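You operate a simulated robot arm through the tools that you are given. There is no shell and no other tool.

You run a simulated robot arm. Do the job below in one go: nothing can be reset, and whatever is moved stays where it is left.

TASK
Turn the hot plate OFF, unplug it and file its card in the upper drawer.
Fine: Knob first, socket switch off before the plug; close the drawer. Set down upright: hot plate card. Where these are worked on the way, their far stop is far enough and under half their travel is too little: upper drawer.

Only the result counts: the job must be done as asked and must still hold three seconds after the hand-in. Knocking over, shifting, dropping, spilling or breaking anything else fails it.

THE ROBOT
A 7-joint arm with a three-finger gripper, fixed in place. Base frame: the origin is on the floor under the middle of its stand, x ahead of it, y to its left, z up; the work surface is at about z = 0.76. Lengths are in m, angles in rad, forces in N, time in s.
It reaches about 1.342 m from its shoulder. Its first joint turns from -2.897 to 2.897 rad. Payload 2.69 kg.
The tool frame sits at the grasp point between the pads (the TCP): z along the fingers, y along the line on which they close. The tips reach 0.03 m beyond it. The gripper opens to 0.128 m; its body begins 0.117 m behind the TCP.
Orientation is told as [roll, pitch, yaw] about the base's x, y, z axes, in that order, counted from this pose: with the fingers straight down and closing along the base's y, the tool's x points along the base's -x, its y along +y and its z along -z.

THE INTERFACE
- The arm moves only by the tool move_arm. Its argument "commands" is a list of rows, each an object (a shift or turn left out is 0, a gripper value left out holds the last) with "translation": the shift along the base's x, y, z in units of 250 mm (1.0 is 250 mm), a list of three; "delta_rot": the turn, a rotation vector about the base's x, y, z in units of 90 degrees (1.0 is 90 degrees), a list of three; "fingers": the gripper command, from -1 (fully open) to 1 (shut), values between in proportion. In form: [{"translation": [x, y, z], "delta_rot": [rx, ry, rz], "fingers": fingers}, ...]. A call has 1 to 20 rows; each row is the pose to reach, as a shift and turn from the pose commanded when the call began. A call with a number of a shift or a turn outside -1 to 1 is refused whole. A row lasts 0.2 s, in which the tool goes at most 0.05 m and 0.15 rad; a call with a longer step from one row to the next is refused whole, and so is a gripper value outside its range. Where a pose cannot be reached the arm comes as near as it can. A force on the tool above 90 N (or 10 N above the force at the start of the call, whichever is more), or a blocked arm, ends the call early, and 0.2 s more pass. Each finger travels about 0.127 m/s and halts on what it meets, pressing with about 23 N; the grip force reading is that of the motor and also rises with nothing between the fingers. The clock runs only during rows and for 0.2 s after the last one: add rows that repeat a pose to give the fingers time. It gives the time, the measured TCP pose, the force on the tool (base axes), the opening and the grip force at its end, in the units of the frame above (readings bear some noise), with the torque about the TCP (base axes, N m) and any sound that the robot's microphone picked up, and new pictures: "show" is both (left out), scene, wrist or none.
- Cameras (640 x 400 px; columns grow to the right, rows downward): "scene" is fixed at [0.0454, -0.5123, 1.3464]; the picture's right is [0.41, -0.91, 0.00], its down [-0.44, -0.20, -0.88] and it looks along [0.80, 0.36, -0.48] (base axes); focal length 315 px, centre (320, 200). "wrist" rides on the gripper at [0.058, 0.054, -0.131] in the tool frame; the picture's right is [-0.68, 0.74, 0.00], its down [-0.62, -0.57, -0.55] and it looks along [-0.40, -0.37, 0.84] (tool axes); focal length 234 px, centre (320, 200). There is no depth. A picture from a camera that has moved, and an enlarged one, comes with that camera's place and axes in the base frame and with its lens. The place of the scene camera against the robot may be out by one fixed shift of up to 0.018 m in any direction.
- raise_lower(by): moves the trunk up (or, below 0, down) by that many m; the arm rides with it, the base frame stays. It gives what a move gives, with no picture.
- close_up(camera, box): a new picture of the part [left, top, right, bottom] of that camera's present view, enlarged. The clock stands still meanwhile.
- finish_job(): hands the job in; it is judged then, once.

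Nothing tells you positions but the pictures and the camera data. Unless the task says otherwise, let go and move clear before handing in.

The tools are called after "Call:" as a command line: name --argument value ..., lists and objects as JSON in quotes. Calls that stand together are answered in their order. move_arm: Moves the arm, as the interface text tells. Its arguments: {"type":"object","properties":{"commands":{"type":"array","items":{"type":"object","properties":{"translation":{"type":"array","items":{"type":"number"}},"delta_rot":{"type":"array","items":{"type":"number"}},"fingers":{"type":"number"}}}},"show":{"type":"string","enum":["both","scene","wrist","none"]}},"required":["commands"]} The other tools are called the same way: raise_lower (by) moves the trunk up or down; close_up (camera, box) takes an enlarged picture of a part of a camera's view; finish_job () hands the job in.

At the start:

```text
time: 0.0
tool_pos: [0.7694, 0.0376, 1.0595]
orientation: [0.0, -0.001, 0.0]
force: [0.4, 0.0, -1.1]
wrist_torque: [-0.02, 0.01, 0.01]
opening: 0.1284
grasp_force: 0.1
trunk travel left (down, up): [-0.2, 0.15]
```

scene: 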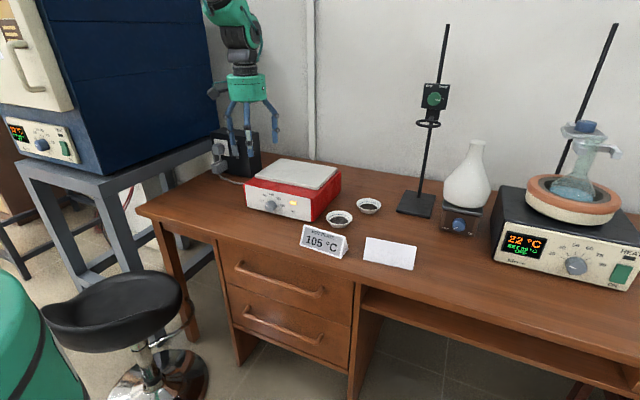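
wrist: 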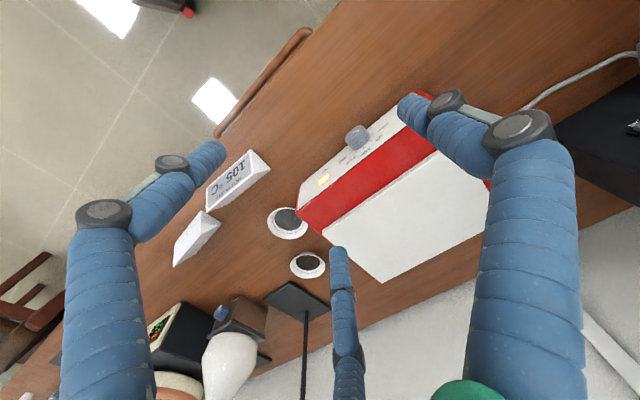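

I see a red and white hot plate with a knob, a plug in a black socket box behind it to the left, two cards on the desk and a pair of drawers. I'll zoom in on the details first.

Call:
close_up --camera "scene" --box '[190, 110, 350, 230]'

Call:
close_up --camera "scene" --box '[280, 180, 440, 290]'

Call:
close_up --camera "scene" --box '[200, 220, 380, 380]'

Call:
close_up --camera "wrist" --box '[160, 80, 440, 280]'

Call:
close_up --camera "wrist" --box '[500, 40, 640, 200]'

```text
3.33 times, centred on (270, 170) of scene
camera zoom: at [0.0454, -0.5123, 1.3464], right [0.41, -0.91, 0.0], down [-0.44, -0.2, -0.88], along [0.8, 0.36, -0.48], focal length 1050 px, centre (487, 300)
```

zoom: 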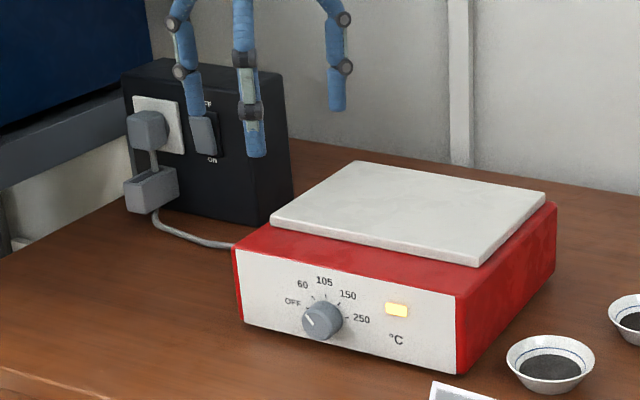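

```text
3.64 times, centred on (360, 235) of scene
camera zoom: at [0.0454, -0.5123, 1.3464], right [0.41, -0.91, 0.0], down [-0.44, -0.2, -0.88], along [0.8, 0.36, -0.48], focal length 1146 px, centre (174, 73)
```

zoom: 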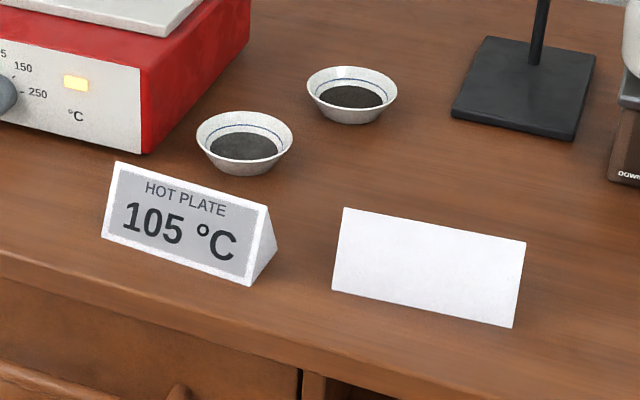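

```text
2.50 times, centred on (290, 300) of scene
camera zoom: at [0.0454, -0.5123, 1.3464], right [0.41, -0.91, 0.0], down [-0.44, -0.2, -0.88], along [0.8, 0.36, -0.48], focal length 788 px, centre (395, -50)
```

zoom: 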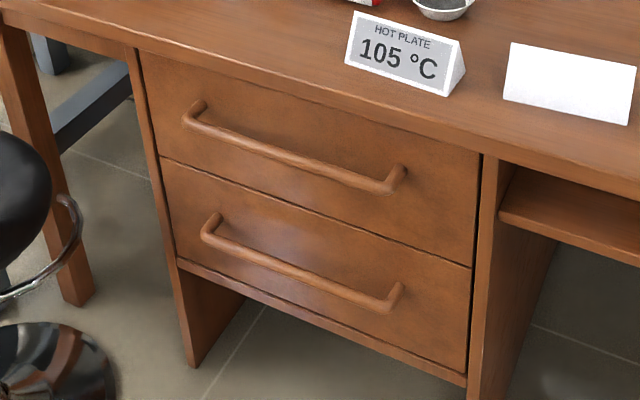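

```text
2.00 times, centred on (300, 180) of wrist
camera zoom: at [0.7107, 0.0896, 1.1909], right [0.68, 0.74, 0.0], down [0.62, -0.57, 0.55], along [0.4, -0.37, -0.84], focal length 468 px, centre (360, 240)
```

zoom: 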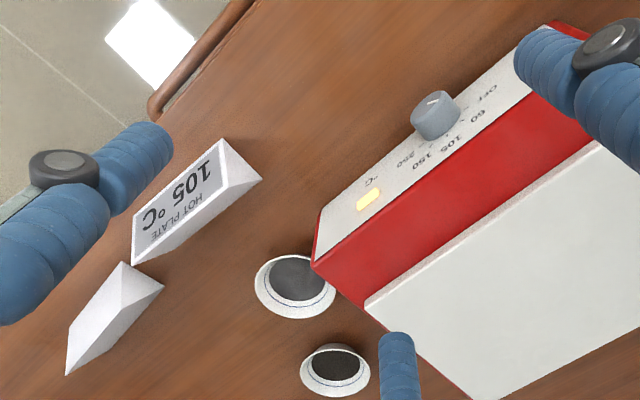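

```text
2.50 times, centred on (570, 120) of wrist
camera zoom: at [0.7107, 0.0896, 1.1909], right [0.68, 0.74, 0.0], down [0.62, -0.57, 0.55], along [0.4, -0.37, -0.84], focal length 585 px, centre (-305, 400)
```

zoom: 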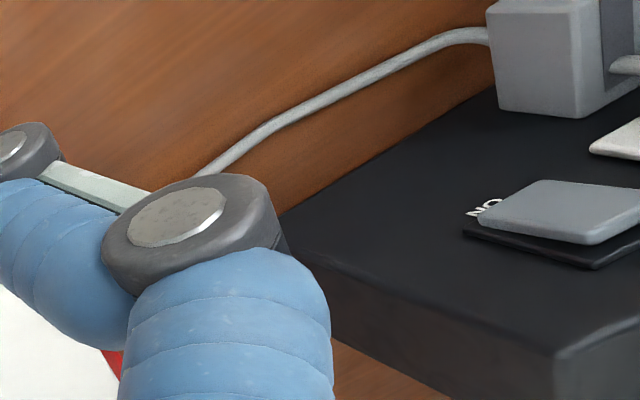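

I can see the knob, lamp, switch, plug and cards. I'm zooming in further to read the knob pointer, the switch and the shape of the gripper.

Call:
close_up --camera "scene" --box '[245, 170, 305, 215]'

Call:
close_up --camera "scene" --box '[205, 120, 275, 190]'

Call:
close_up --camera "wrist" --box '[330, 100, 430, 170]'

Call:
close_up --camera "wrist" --box '[170, 130, 290, 270]'

Call:
close_up --camera "scene" --box '[190, 0, 300, 160]'

```text
8.89 times, centred on (275, 192) of scene
camera zoom: at [0.0454, -0.5123, 1.3464], right [0.41, -0.91, 0.0], down [-0.44, -0.2, -0.88], along [0.8, 0.36, -0.48], focal length 2801 px, centre (720, 267)
```

zoom: 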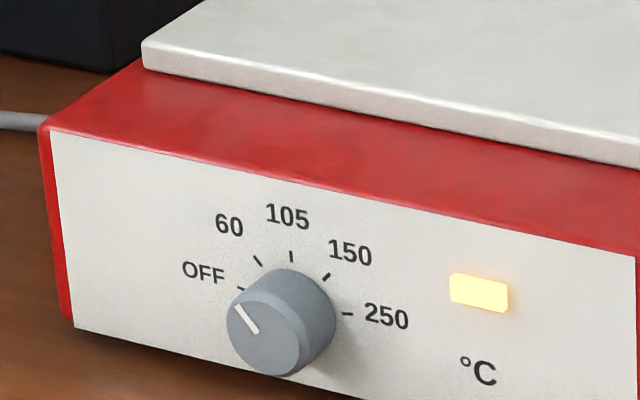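

```text
5.71 times, centred on (240, 155) of scene
camera zoom: at [0.0454, -0.5123, 1.3464], right [0.41, -0.91, 0.0], down [-0.44, -0.2, -0.88], along [0.8, 0.36, -0.48], focal length 1801 px, centre (777, 457)
```

zoom: 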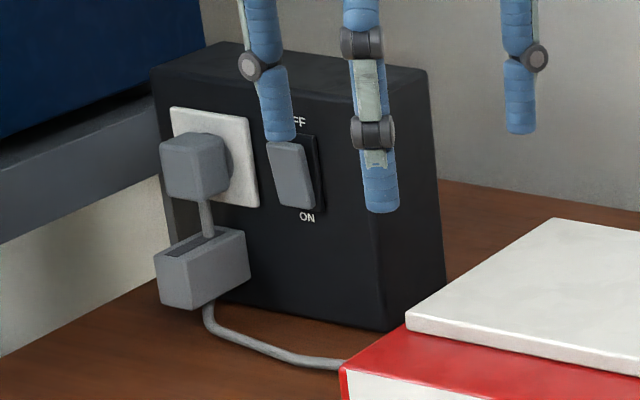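

```text
5.71 times, centred on (380, 135) of wrist
camera zoom: at [0.7107, 0.0896, 1.1909], right [0.68, 0.74, 0.0], down [0.62, -0.57, 0.55], along [0.4, -0.37, -0.84], focal length 1338 px, centre (-23, 571)
```

zoom: 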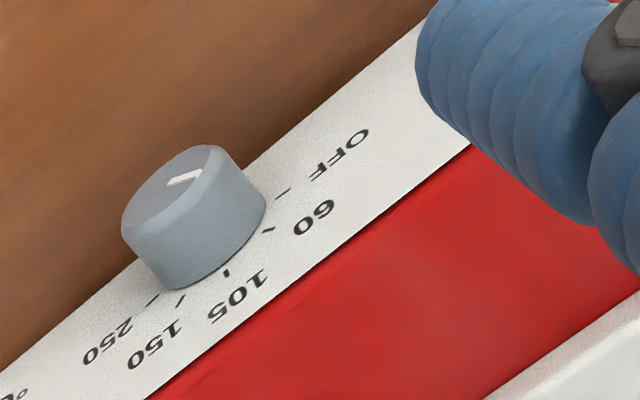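

```text
2.86 times, centred on (230, 200) of wrist
camera zoom: at [0.7107, 0.0896, 1.1909], right [0.68, 0.74, 0.0], down [0.62, -0.57, 0.55], along [0.4, -0.37, -0.84], focal length 669 px, centre (577, 200)
```

zoom: 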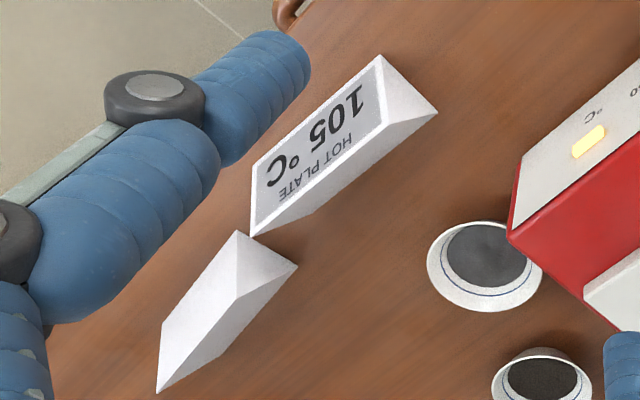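

```text
2.50 times, centred on (245, 80) of scene
camera zoom: at [0.0454, -0.5123, 1.3464], right [0.41, -0.91, 0.0], down [-0.44, -0.2, -0.88], along [0.8, 0.36, -0.48], focal length 788 px, centre (508, 500)
```

zoom: 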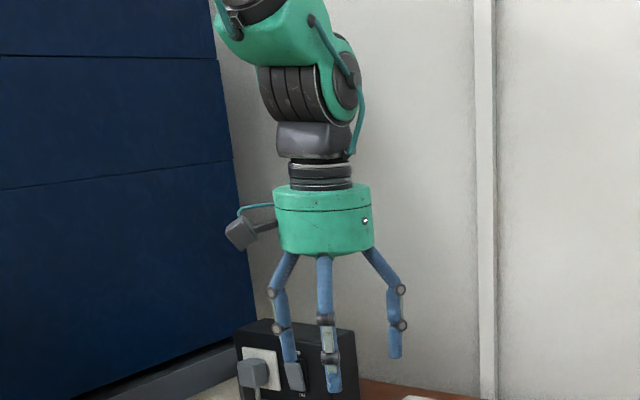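

The knob points at 60 and the lamp is lit. The socket rocker is at ON, with OFF at its top end. The fingers sit at 120° around the tool axis. Next I'll tilt the hand forward in free air for a frontal wrist view.

Call:
move_arm --commands '[{"translation": [-0.085, 0.0, 0.02], "delta_rot": [0, -0.0833, 0]}, {"translation": [-0.17, 0.0, 0.04], "delta_rot": [0, -0.1667, 0]}, {"translation": [-0.255, 0.0, 0.06], "delta_rot": [0, -0.25, 0]}, {"translation": [-0.34, 0.0, 0.08], "delta_rot": [0, -0.3333, 0]}, {"translation": [-0.425, 0.0, 0.1], "delta_rot": [0, -0.4167, 0]}, {"translation": [-0.51, 0.0, 0.12], "delta_rot": [0, -0.5, 0]}, {"translation": [-0.595, 0.0, 0.14], "delta_rot": [0, -0.5833, 0]}, {"translation": [-0.68, 0.0, 0.16], "delta_rot": [0, -0.6667, 0]}]'

```text
time: 2.0
tool_pos: [0.5631, -0.0016, 0.983]
orientation: [-0.043, -0.704, -0.155]
force: [0.7, 0.6, 0.4]
wrist_torque: [-0.02, 0.11, -0.04]
opening: 0.1279
grasp_force: 0.0
out of reach, approached as far as the arm can: row 7, 8
trunk travel left (down, up): [-0.2, 0.15]
stopped in row 8: the arm was blocked; the commanded pose is now the measured one
camera wrist: at [0.4474, 0.0752, 1.043], right [0.64, 0.64, 0.41], down [0.01, -0.55, 0.83], along [0.77, -0.53, -0.36], focal length 234 px, centre (320, 200)
```

scene: 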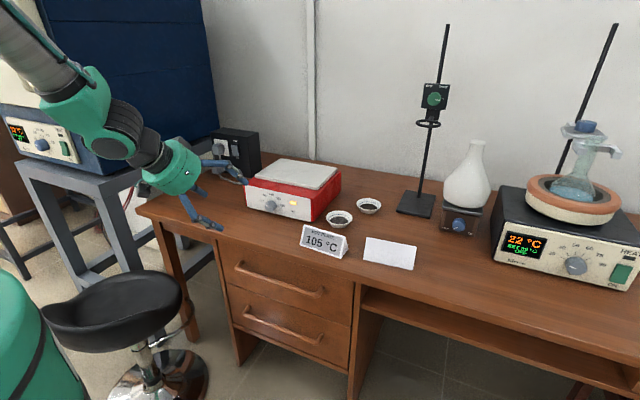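
wrist: 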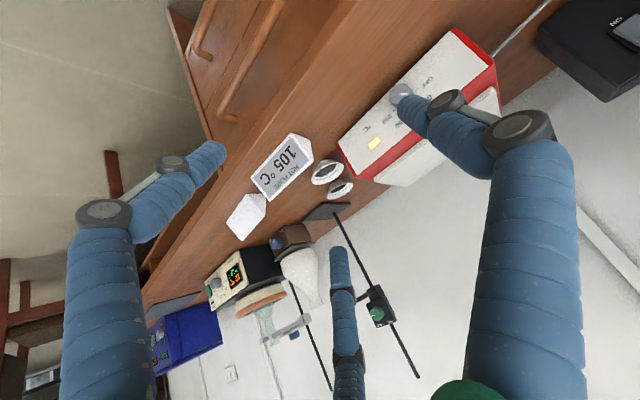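

The arm couldn't fold that close in, so poses near the base with the hand tilted forward won't work. I'll move forward to about x=0.78 with the hand tilted 60° and look at the plate from there.

Call:
move_arm --commands '[{"translation": [0.14, 0.035, 0.02], "delta_rot": [0, -0.03, 0.02]}, {"translation": [0.28, 0.07, 0.04], "delta_rot": [0, -0.06, 0.04]}, {"translation": [0.42, 0.1, 0.06], "delta_rot": [0, -0.09, 0.06]}, {"translation": [0.56, 0.14, 0.08], "delta_rot": [0, -0.13, 0.08]}, {"translation": [0.7, 0.17, 0.08], "delta_rot": [0, -0.17, 0.1]}, {"translation": [0.868, 0.2, 0.08], "delta_rot": [0.001, -0.218, 0.12]}]'

```text
time: 3.4
tool_pos: [0.7795, 0.0608, 1.0034]
orientation: [-0.011, -1.045, 0.0]
force: [-0.5, 0.2, -0.4]
wrist_torque: [0.03, 0.0, 0.01]
opening: 0.1278
grasp_force: 0.1
out of reach, approached as far as the arm can: row 6
trunk travel left (down, up): [-0.2, 0.15]
camera wrist: at [0.6378, 0.1154, 1.019], right [0.35, 0.74, 0.58], down [-0.17, -0.56, 0.81], along [0.92, -0.38, -0.07], focal length 234 px, centre (320, 200)
```

scene: 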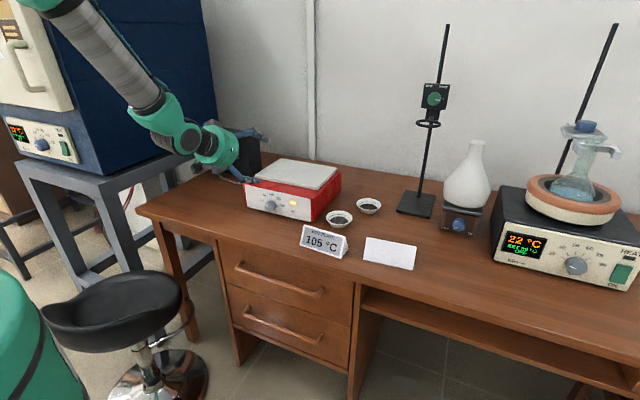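
wrist: 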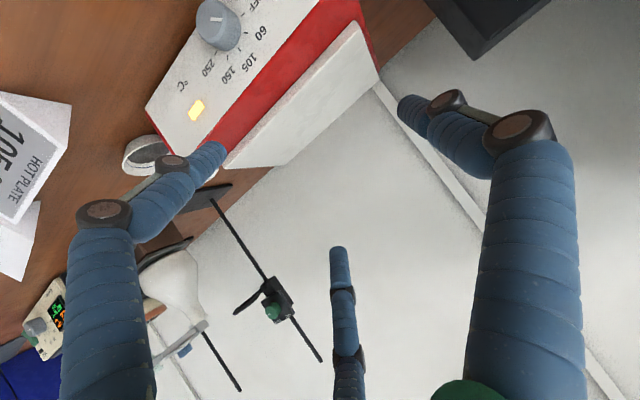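

The pose is reached. I'll now roll the hand +90° about its own axis, so one finger points up and the camera sits on top.

Call:
move_arm --commands '[{"delta_rot": [0.0787, 0, -0.0455]}, {"delta_rot": [0.1575, 0, -0.0909]}, {"delta_rot": [0.2362, 0, -0.1364]}, {"delta_rot": [0.3149, 0, -0.1818]}, {"delta_rot": [0.3936, 0, -0.2273]}, {"delta_rot": [0.4724, 0, -0.2727]}, {"delta_rot": [0.5511, 0, -0.3182]}, {"delta_rot": [0.6298, 0, -0.3636]}, {"delta_rot": [0.7085, 0, -0.4091]}, {"delta_rot": [0.7873, 0, -0.4545]}, {"delta_rot": [0.866, 0, -0.5]}]'

```text
time: 5.8
tool_pos: [0.841, 0.0525, 1.1053]
orientation: [0.907, 0.007, -1.556]
force: [-0.3, -1.2, 0.0]
wrist_torque: [0.0, 0.03, 0.01]
opening: 0.1277
grasp_force: 0.1
out of reach, approached as far as the arm can: row 1, 2, 3, 4, 5, 6, 7, 8, 9, 10, 11
trunk travel left (down, up): [-0.2, 0.15]
camera wrist: at [0.7695, 0.1083, 1.2287], right [0.46, -0.67, 0.58], down [-0.77, -0.63, -0.11], along [0.44, -0.39, -0.81], focal length 234 px, centre (320, 200)
```

scene: 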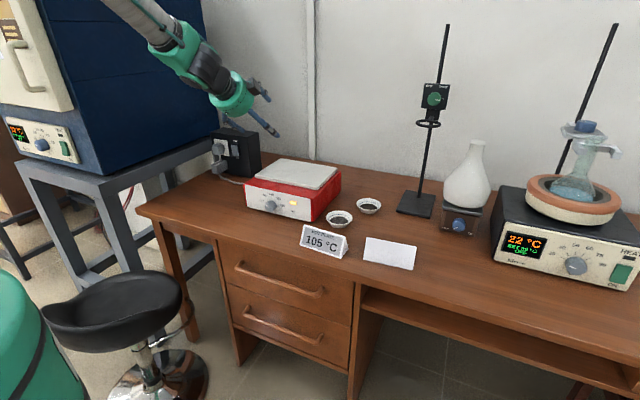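
wrist: 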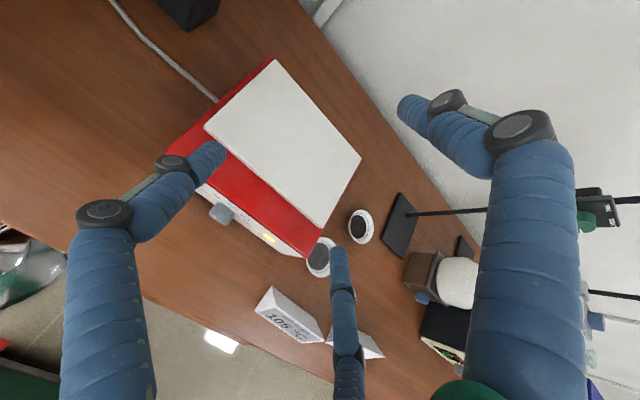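

The roll worked, but the forward tilt looks limited by the wrist joint, and a lower shoulder should relieve that. I'll lower the trunk 0.1 m; the hand stays clear above the plate.

Call:
raise_lower --by -0.1

```text
time: 7.1
tool_pos: [0.8407, 0.0529, 1.0064]
orientation: [0.907, 0.006, -1.556]
force: [0.4, 0.0, -0.6]
wrist_torque: [-0.01, 0.0, 0.01]
opening: 0.1281
grasp_force: 0.1
trunk travel left (down, up): [-0.1, 0.25]
```

I'll hold one row to find out which pose counts as commanded now.

Call:
move_arm --commands '[{"translation": [0, 0, 0.1]}, {"translation": [0, 0, 0.1]}]' --show "none"

```text
time: 7.7
tool_pos: [0.8393, 0.0538, 1.0303]
orientation: [0.907, 0.005, -1.554]
force: [-0.2, 0.1, 0.8]
wrist_torque: [-0.02, 0.0, -0.01]
opening: 0.128
grasp_force: 0.0
trunk travel left (down, up): [-0.1, 0.25]
```

The commanded pose now follows the measured one. I'll raise the hand a little, then lower the trunk the rest of the way.

Call:
move_arm --commands '[{"translation": [-0.05, 0, 0.12]}, {"translation": [-0.1, 0, 0.24]}, {"translation": [-0.15, 0, 0.32]}, {"translation": [-0.15, 0, 0.32]}]' --show "none"

Call:
raise_lower --by -0.1

```text
time: 8.7
tool_pos: [0.802, 0.0519, 1.1109]
orientation: [0.908, 0.005, -1.555]
force: [-1.5, -0.5, 0.2]
wrist_torque: [0.0, 0.0, 0.05]
opening: 0.1279
grasp_force: 0.1
trunk travel left (down, up): [-0.1, 0.25]
```

```text
time: 10.1
tool_pos: [0.8025, 0.0529, 1.0112]
orientation: [0.908, 0.006, -1.555]
force: [0.8, 1.0, 0.0]
wrist_torque: [0.0, 0.02, -0.01]
opening: 0.1282
grasp_force: 0.1
trunk travel left (down, up): [0.0, 0.35]
```

The trunk is fully down. I'll tilt the hand further forward and move back and down to look at the front panel.

Call:
move_arm --commands '[{"translation": [-0.06, 0, -0.08], "delta_rot": [0, -0.05, 0]}, {"translation": [-0.12, 0, -0.16], "delta_rot": [0, -0.1, 0]}, {"translation": [-0.18, 0, -0.24], "delta_rot": [0, -0.15, 0]}, {"translation": [-0.18, 0, -0.24], "delta_rot": [0, -0.15, 0]}]'

```text
time: 11.1
tool_pos: [0.7664, 0.0911, 0.9691]
orientation: [1.014, 0.082, -1.438]
force: [0.0, 0.1, -1.2]
wrist_torque: [-0.02, 0.0, 0.02]
opening: 0.1282
grasp_force: 0.1
out of reach, approached as far as the arm can: row 1, 2, 3
trunk travel left (down, up): [0.0, 0.35]
camera wrist: at [0.678, 0.1254, 1.0896], right [0.48, -0.67, 0.57], down [-0.68, -0.7, -0.24], along [0.56, -0.27, -0.79], focal length 234 px, centre (320, 200)
```

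scene: 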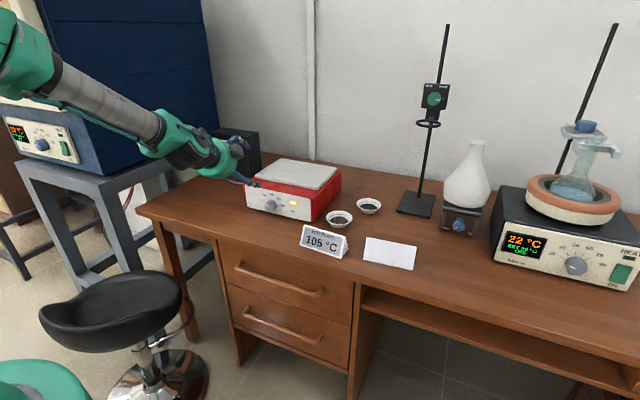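
wrist: 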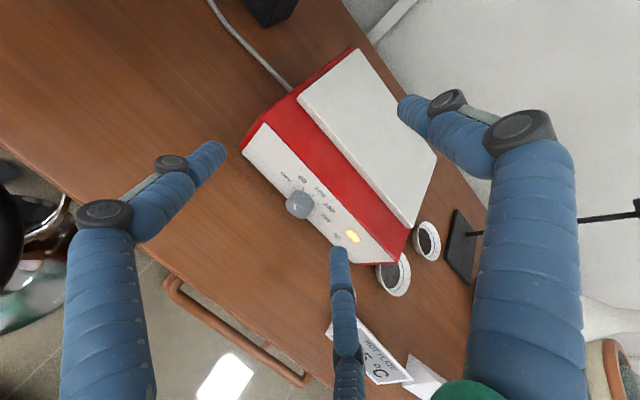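

The pose is still at some limit. I'll probe further out, at larger x, to see which limit it is while staying clear of objects.

Call:
move_arm --commands '[{"translation": [0.0, 0, 0.2]}, {"translation": [0.1, -0.1, 0.3]}, {"translation": [0.2, -0.15, 0.3]}, {"translation": [0.2, -0.15, 0.3]}]' --show "scene"

```text
time: 12.1
tool_pos: [0.8076, 0.0139, 1.0245]
orientation: [1.145, 0.001, -1.555]
force: [-0.1, 0.1, -0.2]
wrist_torque: [-0.04, -0.08, -0.03]
opening: 0.1279
grasp_force: 0.0
trunk travel left (down, up): [0.0, 0.35]
```

scene: 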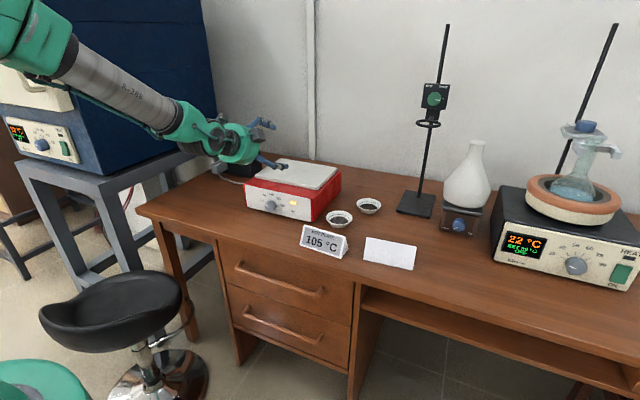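

That point was reached exactly at a 65° tilt. I'll check the wrist view there.

Call:
move_arm --commands '[{"translation": [-0.05, 0.1, -0.1]}, {"translation": [-0.05, 0.1, -0.1]}]' --show "wrist"

```text
time: 12.7
tool_pos: [0.7936, 0.0391, 0.999]
orientation: [1.143, 0.001, -1.555]
force: [0.0, 0.3, -0.1]
wrist_torque: [0.03, -0.01, 0.02]
opening: 0.1279
grasp_force: 0.1
trunk travel left (down, up): [0.0, 0.35]
camera wrist: at [0.6959, 0.0942, 1.1026], right [0.32, -0.67, 0.67], down [-0.72, -0.63, -0.29], along [0.61, -0.39, -0.69], focal length 234 px, centre (320, 200)
```

wrist: 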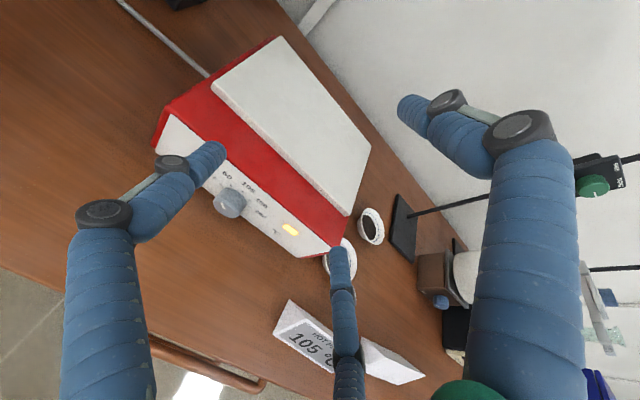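

Now I'll zoom in on the knob from here to triangulate it.

Call:
close_up --camera "wrist" --box '[190, 150, 310, 250]'

Call:
close_up --camera "wrist" --box '[100, 60, 400, 300]'

```text
4.00 times, centred on (250, 200) of wrist
camera zoom: at [0.6959, 0.0942, 1.1026], right [0.32, -0.67, 0.67], down [-0.72, -0.63, -0.29], along [0.61, -0.39, -0.69], focal length 937 px, centre (600, 200)
```

zoom: 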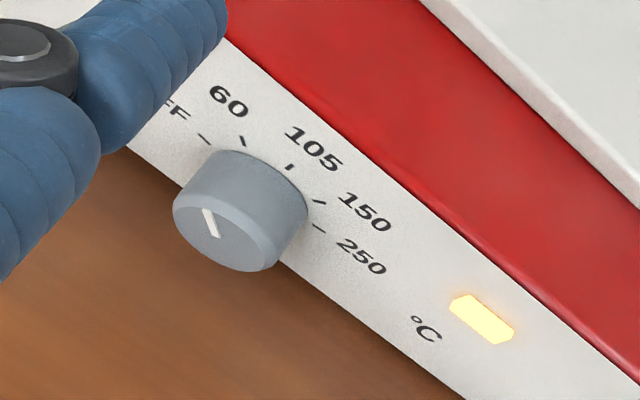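

```text
1.67 times, centred on (250, 180) of wrist
camera zoom: at [0.6959, 0.0942, 1.1026], right [0.32, -0.67, 0.67], down [-0.72, -0.63, -0.29], along [0.61, -0.39, -0.69], focal length 390 px, centre (437, 233)
```

zoom: 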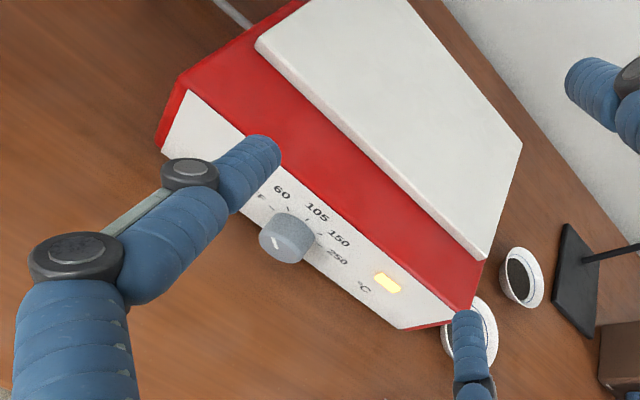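

The knob face comes out at about (0.839, 0.048, 0.803), with the panel at x≈0.861. Before approaching, I'll watch how the fingers close in free air.

Call:
move_arm --commands '[{"fingers": 0.2}, {"fingers": 0.2}, {"fingers": 0.2}, {"fingers": 0.2}]'

Call:
close_up --camera "scene" --box '[160, 90, 300, 190]'

```text
time: 13.7
tool_pos: [0.795, 0.038, 0.9987]
orientation: [1.144, 0.0, -1.555]
force: [0.1, -0.1, -0.8]
wrist_torque: [0.05, 0.0, -0.01]
opening: 0.0513
grasp_force: 0.1
trunk travel left (down, up): [0.0, 0.35]
camera wrist: at [0.696, 0.0941, 1.1027], right [0.32, -0.67, 0.67], down [-0.72, -0.63, -0.29], along [0.61, -0.39, -0.69], focal length 234 px, centre (320, 200)
```

scene: 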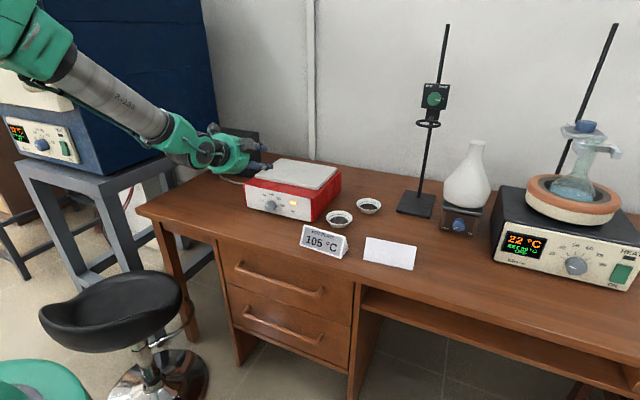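
wrist: 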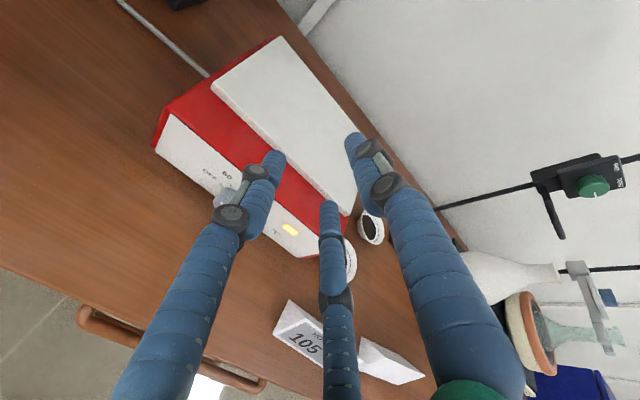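

```text
4.00 times, centred on (230, 140) of scene
camera zoom: at [0.0454, -0.5123, 1.3464], right [0.41, -0.91, 0.0], down [-0.44, -0.2, -0.88], along [0.8, 0.36, -0.48], focal length 1261 px, centre (680, 440)
```

zoom: 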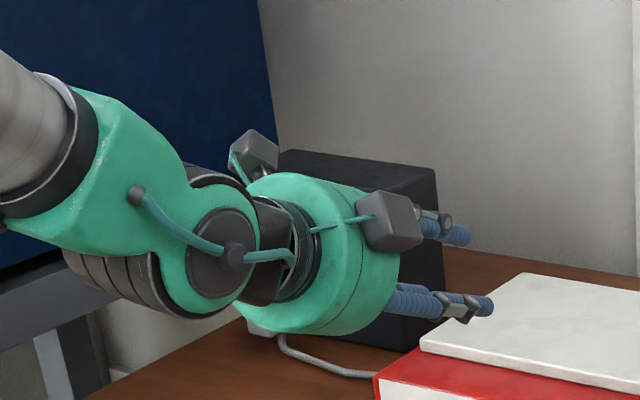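

The finger ends stay parallel to the tool axis as they close radially. The gripper body and its side boxes are too low for a frontal grip, so I'll point the hand down and roll the knob with the forward fingertip on its top. First, a look at the fingertip shape.

Call:
close_up --camera "wrist" --box '[250, 110, 410, 230]'

```text
3.33 times, centred on (330, 170) of wrist
camera zoom: at [0.696, 0.0941, 1.1027], right [0.32, -0.67, 0.67], down [-0.72, -0.63, -0.29], along [0.61, -0.39, -0.69], focal length 781 px, centre (287, 300)
```

zoom: 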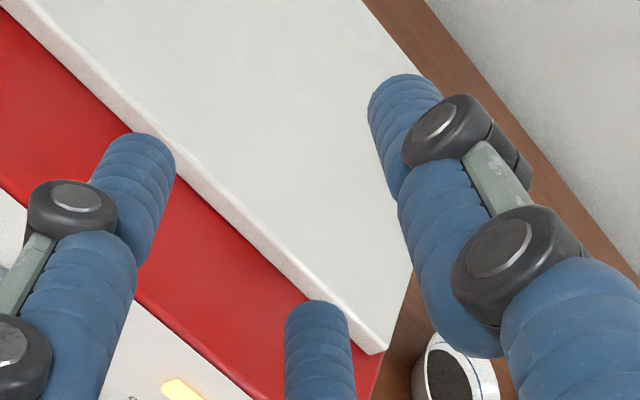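

The fingertips are about 16 mm thick. I'll turn the hand straight down above the front of the plate, with finger B forward.

Call:
move_arm --commands '[{"delta_rot": [0, 0.091, 0], "translation": [0, 0, 0.0]}, {"delta_rot": [0, 0.182, 0], "translation": [0, 0, 0.0]}, {"delta_rot": [0, 0.273, 0], "translation": [0, 0, 0.0]}, {"delta_rot": [0, 0.364, 0], "translation": [0, 0, -0.0]}, {"delta_rot": [0, 0.455, 0], "translation": [0, 0, -0.05]}, {"delta_rot": [0, 0.546, 0], "translation": [0.0, 0, -0.1]}, {"delta_rot": [0, 0.637, 0], "translation": [0.0, 0, -0.15]}, {"delta_rot": [0, 0.728, 0], "translation": [0.02, 0, -0.2]}, {"delta_rot": [0, 0.728, 0], "translation": [0.02, 0, -0.2]}]'

```text
time: 15.7
tool_pos: [0.7766, 0.0359, 0.9288]
orientation: [0.163, -0.165, -1.578]
force: [-7.1, 0.2, -9.2]
wrist_torque: [-0.27, -0.87, 0.12]
opening: 0.0514
grasp_force: 0.2
out of reach, approached as far as the arm can: row 3, 4, 5, 6, 7, 8, 9
trunk travel left (down, up): [0.0, 0.35]
camera wrist: at [0.8092, 0.1154, 1.0556], right [0.72, -0.65, 0.23], down [-0.65, -0.53, 0.55], along [-0.24, -0.54, -0.81], focal length 234 px, centre (320, 200)
```

scene: 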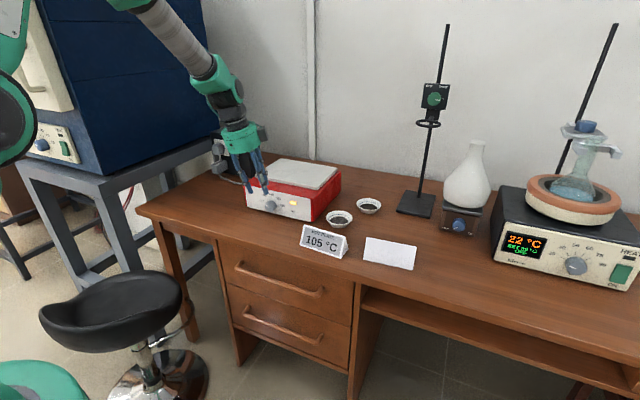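
wrist: 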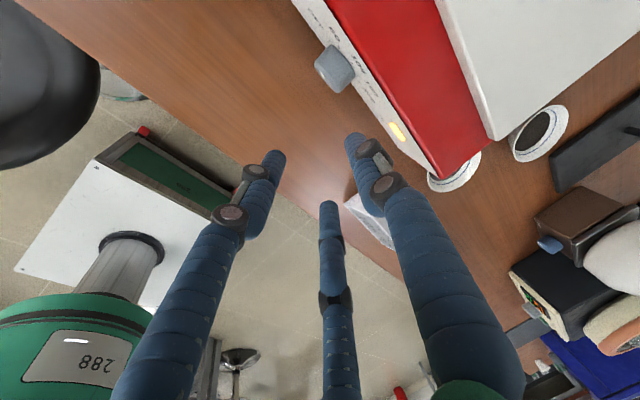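

I see a small residual force reading and the pose is slightly short of target. I'll hold still and read again.

Call:
move_arm --commands '[{"translation": [0, 0, 0.1]}, {"translation": [0, 0, 0.2]}, {"translation": [0, 0, 0.2]}]' --show "scene"

Call:
close_up --camera "scene" --box '[100, 0, 340, 220]'

```text
time: 16.5
tool_pos: [0.7724, 0.0345, 0.9518]
orientation: [0.158, -0.17, -1.581]
force: [-0.1, -0.9, -0.1]
wrist_torque: [0.01, -0.03, 0.02]
opening: 0.0512
grasp_force: 0.1
out of reach, approached as far as the arm can: row 2, 3
trunk travel left (down, up): [0.0, 0.35]
```

scene: 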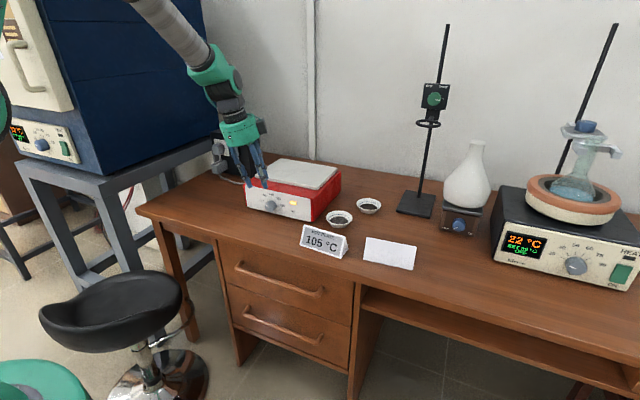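

```text
1.82 times, centred on (220, 110) of scene
camera zoom: at [0.0454, -0.5123, 1.3464], right [0.41, -0.91, 0.0], down [-0.44, -0.2, -0.88], along [0.8, 0.36, -0.48], focal length 573 px, centre (502, 364)
```

zoom: 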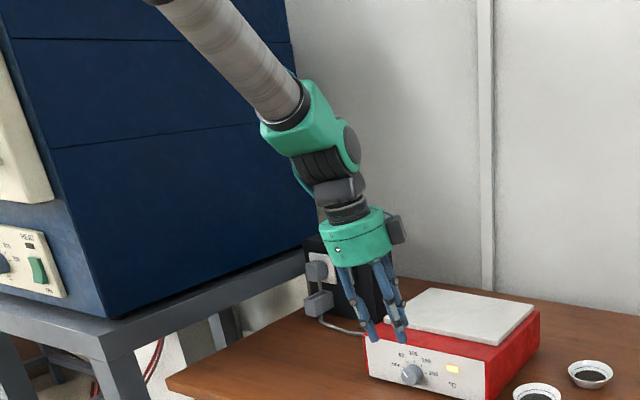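

The pose is slightly compromised, possibly by the wrist roll limit. I'll test by yawing 45° back toward the original orientation.

Call:
move_arm --commands '[{"delta_rot": [0, 0, 0.09], "translation": [0, 0, -0.05]}, {"delta_rot": [0, 0, 0.18], "translation": [0, 0, -0.1]}, {"delta_rot": [0, 0, 0.27], "translation": [0, 0, -0.15]}, {"delta_rot": [0, 0, 0.36], "translation": [0, 0, -0.2]}, {"delta_rot": [0, 0, 0.45], "translation": [0, 0, -0.2]}, {"delta_rot": [0, 0, 0.5], "translation": [0, 0, -0.2]}, {"delta_rot": [0, 0, 0.5], "translation": [0, 0, -0.2]}]' --show "none"

```text
time: 18.1
tool_pos: [0.7668, 0.0241, 0.8818]
orientation: [0.201, -0.226, -1.052]
force: [-0.2, -0.2, 0.9]
wrist_torque: [0.0, 0.01, 0.0]
opening: 0.0513
grasp_force: 0.1
out of reach, approached as far as the arm can: row 1, 2, 3, 4, 5, 6, 7
trunk travel left (down, up): [0.0, 0.35]
```

Results are still off, so the solver may be stuck near a joint limit. I'll raise the trunk back and return to the comfortable start pose to unwind.

Call:
raise_lower --by 0.2

Call:
move_arm --commands '[{"translation": [0, 0, 0]}]' --show "scene"

```text
time: 20.2
tool_pos: [0.7677, 0.0237, 1.0815]
orientation: [0.201, -0.225, -1.05]
force: [-0.3, 0.4, 0.2]
wrist_torque: [-0.03, 0.0, 0.01]
opening: 0.0512
grasp_force: 0.0
trunk travel left (down, up): [-0.2, 0.15]
```

```text
time: 20.6
tool_pos: [0.7667, 0.0255, 1.0817]
orientation: [0.2, -0.225, -1.05]
force: [0.1, 0.4, -0.2]
wrist_torque: [0.02, 0.02, -0.01]
opening: 0.0513
grasp_force: 0.1
trunk travel left (down, up): [-0.2, 0.15]
```

scene: 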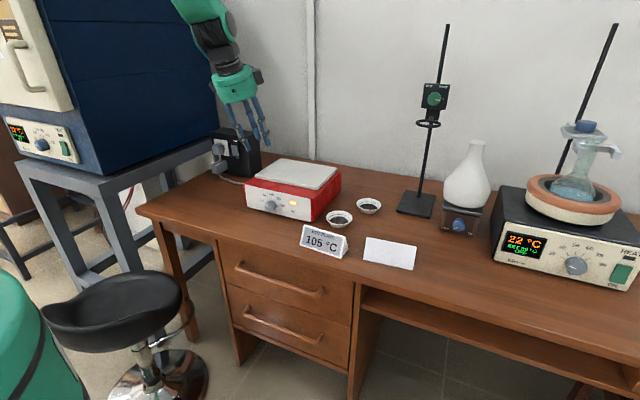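

Call:
move_arm --commands '[{"delta_rot": [0.02, 0.06, 0], "translation": [0.04, 0.03, 0]}, {"delta_rot": [0.04, 0.12, 0], "translation": [0.08, 0.06, 0]}, {"delta_rot": [0.061, 0.182, 0], "translation": [0.12, 0.1, 0]}, {"delta_rot": [0.061, 0.182, 0], "translation": [0.12, 0.1, 0]}]' --show "none"

```text
time: 21.6
tool_pos: [0.7671, 0.0239, 1.0815]
orientation: [0.201, -0.225, -1.05]
force: [-0.6, -0.1, -1.0]
wrist_torque: [-0.01, 0.03, 0.02]
opening: 0.0512
grasp_force: 0.1
out of reach, approached as far as the arm can: row 1, 2, 3, 4
trunk travel left (down, up): [-0.2, 0.15]
```

Call:
move_arm --commands '[{"translation": [0.15, 0, 0.0]}, {"translation": [0.3, 0, 0.0]}, {"translation": [0.3, 0, 0.0]}]' --show "none"

```text
time: 22.4
tool_pos: [0.8217, 0.0245, 1.0566]
orientation: [0.197, -0.231, -1.053]
force: [-0.5, 0.0, -0.4]
wrist_torque: [-0.02, 0.02, -0.03]
opening: 0.0514
grasp_force: 0.1
out of reach, approached as far as the arm can: row 1, 2, 3
trunk travel left (down, up): [-0.2, 0.15]
```

The +90° roll likely ran into the last joint's limit. I'll unwind the yaw back toward 0.

Call:
move_arm --commands '[{"translation": [-0.05, 0, 0.0], "delta_rot": [0, 0, 0.09]}, {"translation": [-0.1, 0, 0.0], "delta_rot": [0, 0, 0.18]}, {"translation": [-0.15, 0, 0.0], "delta_rot": [0, 0, 0.27]}, {"translation": [-0.2, 0, 0.0], "delta_rot": [0, 0, 0.36]}, {"translation": [-0.25, 0, 0.0], "delta_rot": [0, 0, 0.45]}, {"translation": [-0.28, 0, 0.0], "delta_rot": [0, 0, 0.54]}, {"translation": [-0.28, 0, 0.0], "delta_rot": [0, 0, 0.63]}, {"translation": [-0.28, 0, 0.0], "delta_rot": [0, 0, 0.67]}, {"translation": [-0.28, 0, 0.0], "delta_rot": [0, 0, 0.67]}]' --show "scene"

```text
time: 24.4
tool_pos: [0.7615, -0.0006, 1.0491]
orientation: [0.167, -0.444, -0.445]
force: [-0.5, 0.0, 0.4]
wrist_torque: [-0.04, 0.05, -0.05]
opening: 0.0511
grasp_force: 0.0
out of reach, approached as far as the arm can: row 1, 2, 3, 4, 5, 6, 7, 8, 9
trunk travel left (down, up): [-0.2, 0.15]
```

scene: 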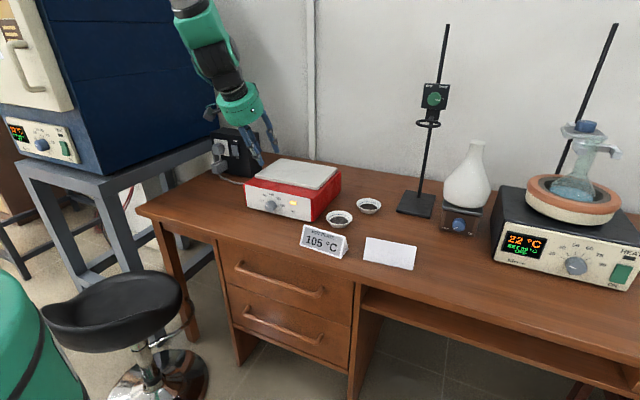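

I'll reset the commanded pose with a tiny trunk move and try going outward and up to free the arm.

Call:
raise_lower --by 0.02

Call:
move_arm --commands '[{"translation": [0.15, 0, 0.05]}, {"translation": [0.3, 0, 0.1]}, {"translation": [0.45, 0, 0.15]}, {"translation": [0.45, 0, 0.15]}]' --show "none"

```text
time: 25.1
tool_pos: [0.7622, -0.0021, 1.0689]
orientation: [0.166, -0.44, -0.447]
force: [0.3, 0.9, 0.0]
wrist_torque: [0.02, 0.02, 0.03]
opening: 0.0512
grasp_force: 0.0
trunk travel left (down, up): [-0.22, 0.13]
```

```text
time: 26.1
tool_pos: [0.8678, -0.0043, 1.0932]
orientation: [0.203, -0.547, -0.475]
force: [0.0, -0.2, 0.4]
wrist_torque: [0.01, 0.01, 0.0]
opening: 0.0514
grasp_force: 0.1
out of reach, approached as far as the arm can: row 2, 3
trunk travel left (down, up): [-0.22, 0.13]
```

The forced tilt grows with reach. I'll return to the last good pose on the way in, tilted 60° with no roll.

Call:
raise_lower --by -0.02

Call:
move_arm --commands '[{"translation": [0, 0, 0], "delta_rot": [-0.03, -0.06, 0.05]}, {"translation": [0, 0.02, 0.0], "delta_rot": [-0.06, -0.12, 0.1]}, {"translation": [0, 0.04, 0.0], "delta_rot": [-0.09, -0.18, 0.15]}, {"translation": [0, 0.06, 0.0], "delta_rot": [-0.12, -0.24, 0.2]}, {"translation": [0, 0.08, 0.0], "delta_rot": [-0.12, -0.26, 0.27]}, {"translation": [0, 0.1, 0.0], "delta_rot": [-0.12, -0.26, 0.32]}, {"translation": [0, 0.1, 0.0], "delta_rot": [-0.12, -0.26, 0.32]}]' --show "none"

```text
time: 26.8
tool_pos: [0.869, -0.004, 1.0721]
orientation: [0.202, -0.548, -0.474]
force: [0.5, 0.6, 0.5]
wrist_torque: [0.0, 0.0, -0.02]
opening: 0.0512
grasp_force: 0.0
trunk travel left (down, up): [-0.2, 0.15]
```

```text
time: 28.4
tool_pos: [0.8666, 0.0195, 1.0752]
orientation: [0.039, -0.981, 0.154]
force: [-1.2, 0.4, 0.5]
wrist_torque: [-0.01, 0.03, 0.0]
opening: 0.0513
grasp_force: 0.1
out of reach, approached as far as the arm can: row 1, 2
trunk travel left (down, up): [-0.2, 0.15]
```

Reached. Now I'll slowly tilt back toward straight down from here and see whether it follows.

Call:
move_arm --commands '[{"translation": [-0.03, 0, 0.03], "delta_rot": [0, 0.08, -0.02]}, {"translation": [-0.06, 0, 0.06], "delta_rot": [0, 0.16, -0.04]}, {"translation": [-0.1, 0, 0.06], "delta_rot": [0, 0.24, -0.06]}, {"translation": [-0.15, 0, 0.06], "delta_rot": [0, 0.32, -0.08]}, {"translation": [-0.2, 0, 0.06], "delta_rot": [0, 0.4, -0.09]}, {"translation": [-0.25, 0, 0.06], "delta_rot": [0, 0.48, -0.1]}, {"translation": [-0.3, 0, 0.06], "delta_rot": [0, 0.56, -0.1]}, {"translation": [-0.3, 0, 0.06], "delta_rot": [0, 0.62, -0.1]}, {"translation": [-0.3, 0, 0.06], "delta_rot": [0, 0.62, -0.1]}]' --show "none"

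```text
time: 30.4
tool_pos: [0.7841, 0.046, 1.076]
orientation: [0.197, -0.019, -0.083]
force: [0.1, -0.2, -1.2]
wrist_torque: [0.0, 0.0, -0.02]
opening: 0.0515
grasp_force: 0.0
out of reach, approached as far as the arm can: row 3, 4, 5, 6, 7, 8, 9
trunk travel left (down, up): [-0.2, 0.15]
```

Call:
raise_lower --by 0.01

Call:
move_arm --commands '[{"delta_rot": [-0.06, 0.005, 0.02]}, {"delta_rot": [-0.125, 0.012, 0.05]}, {"delta_rot": [-0.125, 0.012, 0.05]}]' --show "both"

```text
time: 30.9
tool_pos: [0.7825, 0.0459, 1.0868]
orientation: [0.2, -0.023, -0.083]
force: [0.2, 0.1, 0.6]
wrist_torque: [0.02, -0.02, 0.02]
opening: 0.0512
grasp_force: 0.0
trunk travel left (down, up): [-0.21, 0.14]
```

```text
time: 31.8
tool_pos: [0.7839, 0.0469, 1.0866]
orientation: [0.199, -0.025, -0.082]
force: [0.0, -0.6, 0.3]
wrist_torque: [-0.04, 0.01, 0.03]
opening: 0.0512
grasp_force: 0.1
out of reach, approached as far as the arm can: row 1, 2, 3
trunk travel left (down, up): [-0.21, 0.14]
camera wrist: at [0.7247, 0.0771, 1.2251], right [0.73, 0.67, 0.16], down [0.55, -0.71, 0.44], along [0.41, -0.23, -0.88], focal length 234 px, centre (320, 200)
```

scene: 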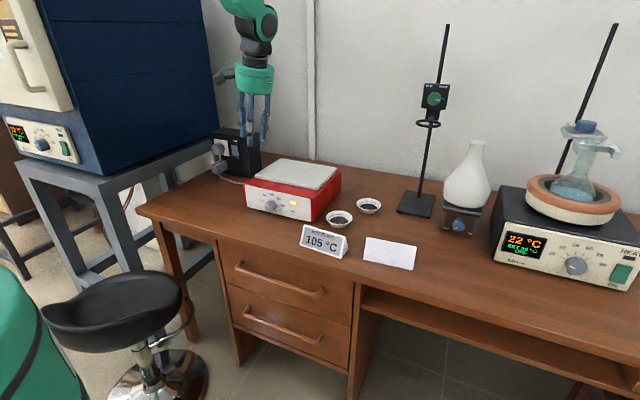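
wrist: 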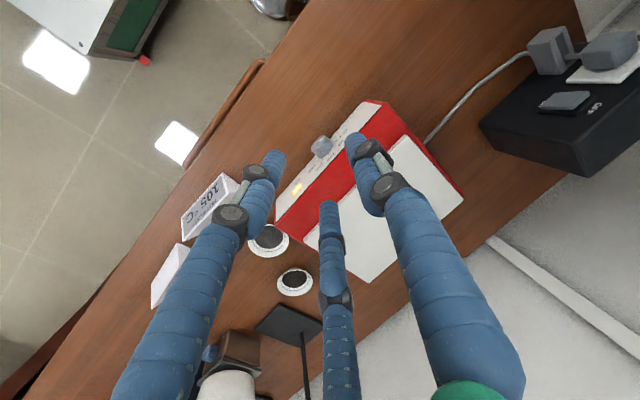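

Call:
raise_lower --by -0.01

Call:
move_arm --commands '[{"delta_rot": [0, 0, 0.09]}, {"delta_rot": [0, 0, 0.18]}, {"delta_rot": [0, 0, 0.27]}, {"delta_rot": [0, 0, 0.36]}, {"delta_rot": [0, 0, 0.36]}]' --show "none"

```text
time: 32.3
tool_pos: [0.7832, 0.0453, 1.0768]
orientation: [0.201, -0.022, -0.082]
force: [0.0, -0.9, 0.0]
wrist_torque: [0.01, 0.02, -0.01]
opening: 0.0511
grasp_force: 0.1
trunk travel left (down, up): [-0.2, 0.15]
```

```text
time: 33.5
tool_pos: [0.7801, 0.0481, 1.0742]
orientation: [0.224, -0.048, 0.471]
force: [-0.9, -0.1, 0.6]
wrist_torque: [-0.03, -0.08, 0.01]
opening: 0.0513
grasp_force: 0.1
out of reach, approached as far as the arm can: row 2, 3, 4, 5
trunk travel left (down, up): [-0.2, 0.15]
```

Call:
move_arm --commands '[{"delta_rot": [-0.05, 0, 0.05]}, {"delta_rot": [-0.1, 0.0, 0.1]}, {"delta_rot": [-0.14, -0.03, 0.15]}, {"delta_rot": [-0.14, -0.03, 0.15]}]' --show "none"

```text
time: 34.5
tool_pos: [0.7663, 0.0534, 1.0571]
orientation: [0.184, -0.09, 0.586]
force: [0.5, -0.4, 0.3]
wrist_torque: [-0.03, -0.03, 0.04]
opening: 0.051
grasp_force: 0.1
out of reach, approached as far as the arm can: row 1, 2, 3, 4
trunk travel left (down, up): [-0.2, 0.15]
```

Position tracks but a sideways lean persists. I'll try extending the arm outward and upward, to let the elbow straighten and come off the limit.

Call:
raise_lower --by 0.02

Call:
move_arm --commands '[{"translation": [0.15, -0.05, 0.1], "delta_rot": [0, 0, 0]}, {"translation": [0.3, -0.1, 0.2], "delta_rot": [0, 0, 0]}, {"translation": [0.45, -0.15, 0.3], "delta_rot": [0, 0, 0]}, {"translation": [0.6, -0.2, 0.4], "delta_rot": [0, 0, 0]}, {"translation": [0.75, -0.25, 0.5], "delta_rot": [0, 0, 0]}, {"translation": [0.75, -0.25, 0.5], "delta_rot": [-0.05, 0, 0]}, {"translation": [0.75, -0.25, 0.5], "delta_rot": [-0.1, 0, 0]}, {"translation": [0.75, -0.25, 0.5], "delta_rot": [-0.1, 0, 0]}]' --show "scene"

```text
time: 35.2
tool_pos: [0.7674, 0.0535, 1.0763]
orientation: [0.184, -0.089, 0.582]
force: [-0.1, 1.4, 0.5]
wrist_torque: [0.0, 0.03, 0.02]
opening: 0.0514
grasp_force: 0.1
trunk travel left (down, up): [-0.22, 0.13]
```

```text
time: 37.0
tool_pos: [0.9497, -0.0067, 1.1977]
orientation: [0.23, -0.138, 0.571]
force: [0.2, 0.0, -1.0]
wrist_torque: [0.03, 0.01, -0.02]
opening: 0.0513
grasp_force: 0.1
out of reach, approached as far as the arm can: row 1, 2, 3, 4, 5, 6, 7, 8
trunk travel left (down, up): [-0.22, 0.13]
```

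scene: 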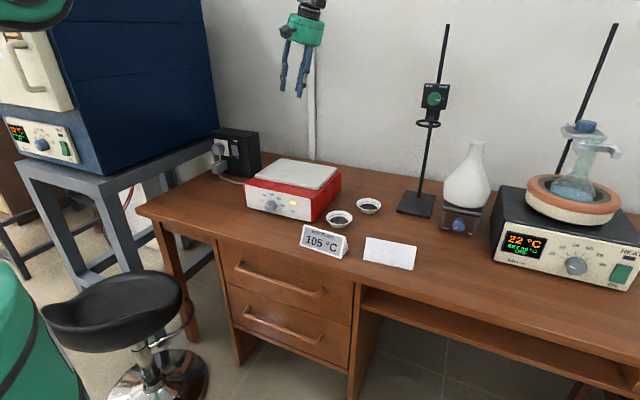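

Call:
raise_lower --by -0.02

Call:
move_arm --commands '[{"delta_rot": [0, 0, 0.09]}, {"delta_rot": [0, 0, 0.18]}, {"delta_rot": [0, 0, 0.27]}, {"delta_rot": [0, 0, 0.36]}, {"delta_rot": [0, 0, 0.45]}, {"delta_rot": [0, 0, 0.54]}, {"delta_rot": [0, 0, 0.63]}, {"delta_rot": [0, 0, 0.63]}]' --show "scene"

```text
time: 37.7
tool_pos: [0.9493, -0.008, 1.1797]
orientation: [0.233, -0.14, 0.573]
force: [-0.1, 0.3, 0.3]
wrist_torque: [0.0, -0.01, 0.0]
opening: 0.0514
grasp_force: 0.1
trunk travel left (down, up): [-0.2, 0.15]
```

```text
time: 39.5
tool_pos: [0.9508, 0.012, 1.1744]
orientation: [0.227, -0.295, 1.529]
force: [-0.8, 0.0, -1.3]
wrist_torque: [0.06, 0.14, 0.0]
opening: 0.0509
grasp_force: 0.0
out of reach, approached as far as the arm can: row 2, 3, 4, 5, 6, 7, 8
trunk travel left (down, up): [-0.2, 0.15]
```

scene: 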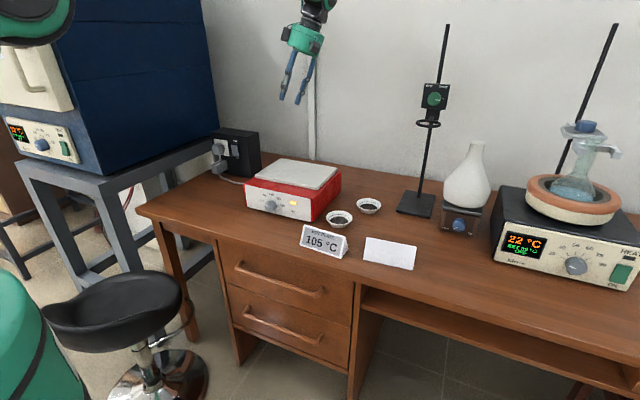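

I think the forearm-roll joint flipped to its ±166° limit when I rolled with the hand in line with the forearm; the leftover 14° of lean fits that. I'll go back to the in-line tilt and roll the other way to unwind it.

Call:
raise_lower --by 0.01

Call:
move_arm --commands '[{"translation": [-0.03, 0, -0.03], "delta_rot": [-0.0138, -0.0866, -0.024]}, {"translation": [-0.06, 0, -0.06], "delta_rot": [-0.0277, -0.173, -0.048]}, {"translation": [-0.09, 0, -0.1], "delta_rot": [-0.0415, -0.26, -0.072]}, {"translation": [-0.12, 0.01, -0.13], "delta_rot": [-0.0553, -0.346, -0.096]}, {"translation": [-0.15, 0.02, -0.16], "delta_rot": [-0.069, -0.433, -0.12]}, {"translation": [-0.18, 0.02, -0.2], "delta_rot": [-0.083, -0.519, -0.144]}, {"translation": [-0.21, 0.03, -0.23], "delta_rot": [-0.097, -0.606, -0.168]}, {"translation": [-0.25, 0.03, -0.26], "delta_rot": [-0.111, -0.692, -0.192]}, {"translation": [-0.28, 0.03, -0.3], "delta_rot": [-0.1245, -0.779, -0.2157]}, {"translation": [-0.28, 0.03, -0.3], "delta_rot": [-0.1245, -0.779, -0.2157]}]' --show "scene"

```text
time: 40.0
tool_pos: [0.9494, 0.0108, 1.1872]
orientation: [0.221, -0.295, 1.525]
force: [0.2, -0.9, -0.2]
wrist_torque: [0.0, 0.01, 0.0]
opening: 0.0511
grasp_force: 0.2
trunk travel left (down, up): [-0.21, 0.14]
```

```text
time: 42.2
tool_pos: [0.8809, 0.0339, 1.1239]
orientation: [-1.018, -0.117, 1.572]
force: [-1.0, -1.7, 2.1]
wrist_torque: [0.26, 0.15, 0.01]
opening: 0.0511
grasp_force: 0.0
out of reach, approached as far as the arm can: row 9, 10
trunk travel left (down, up): [-0.21, 0.14]
```

scene: 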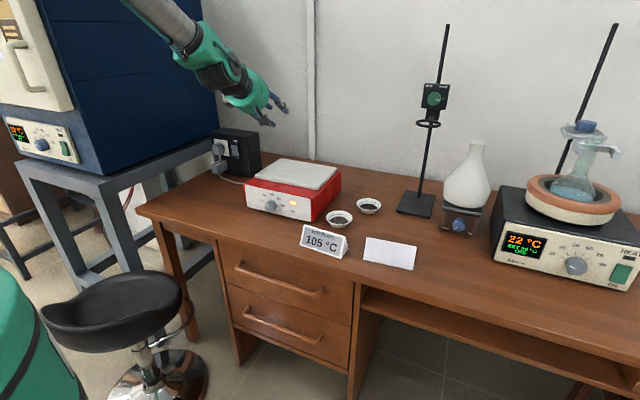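

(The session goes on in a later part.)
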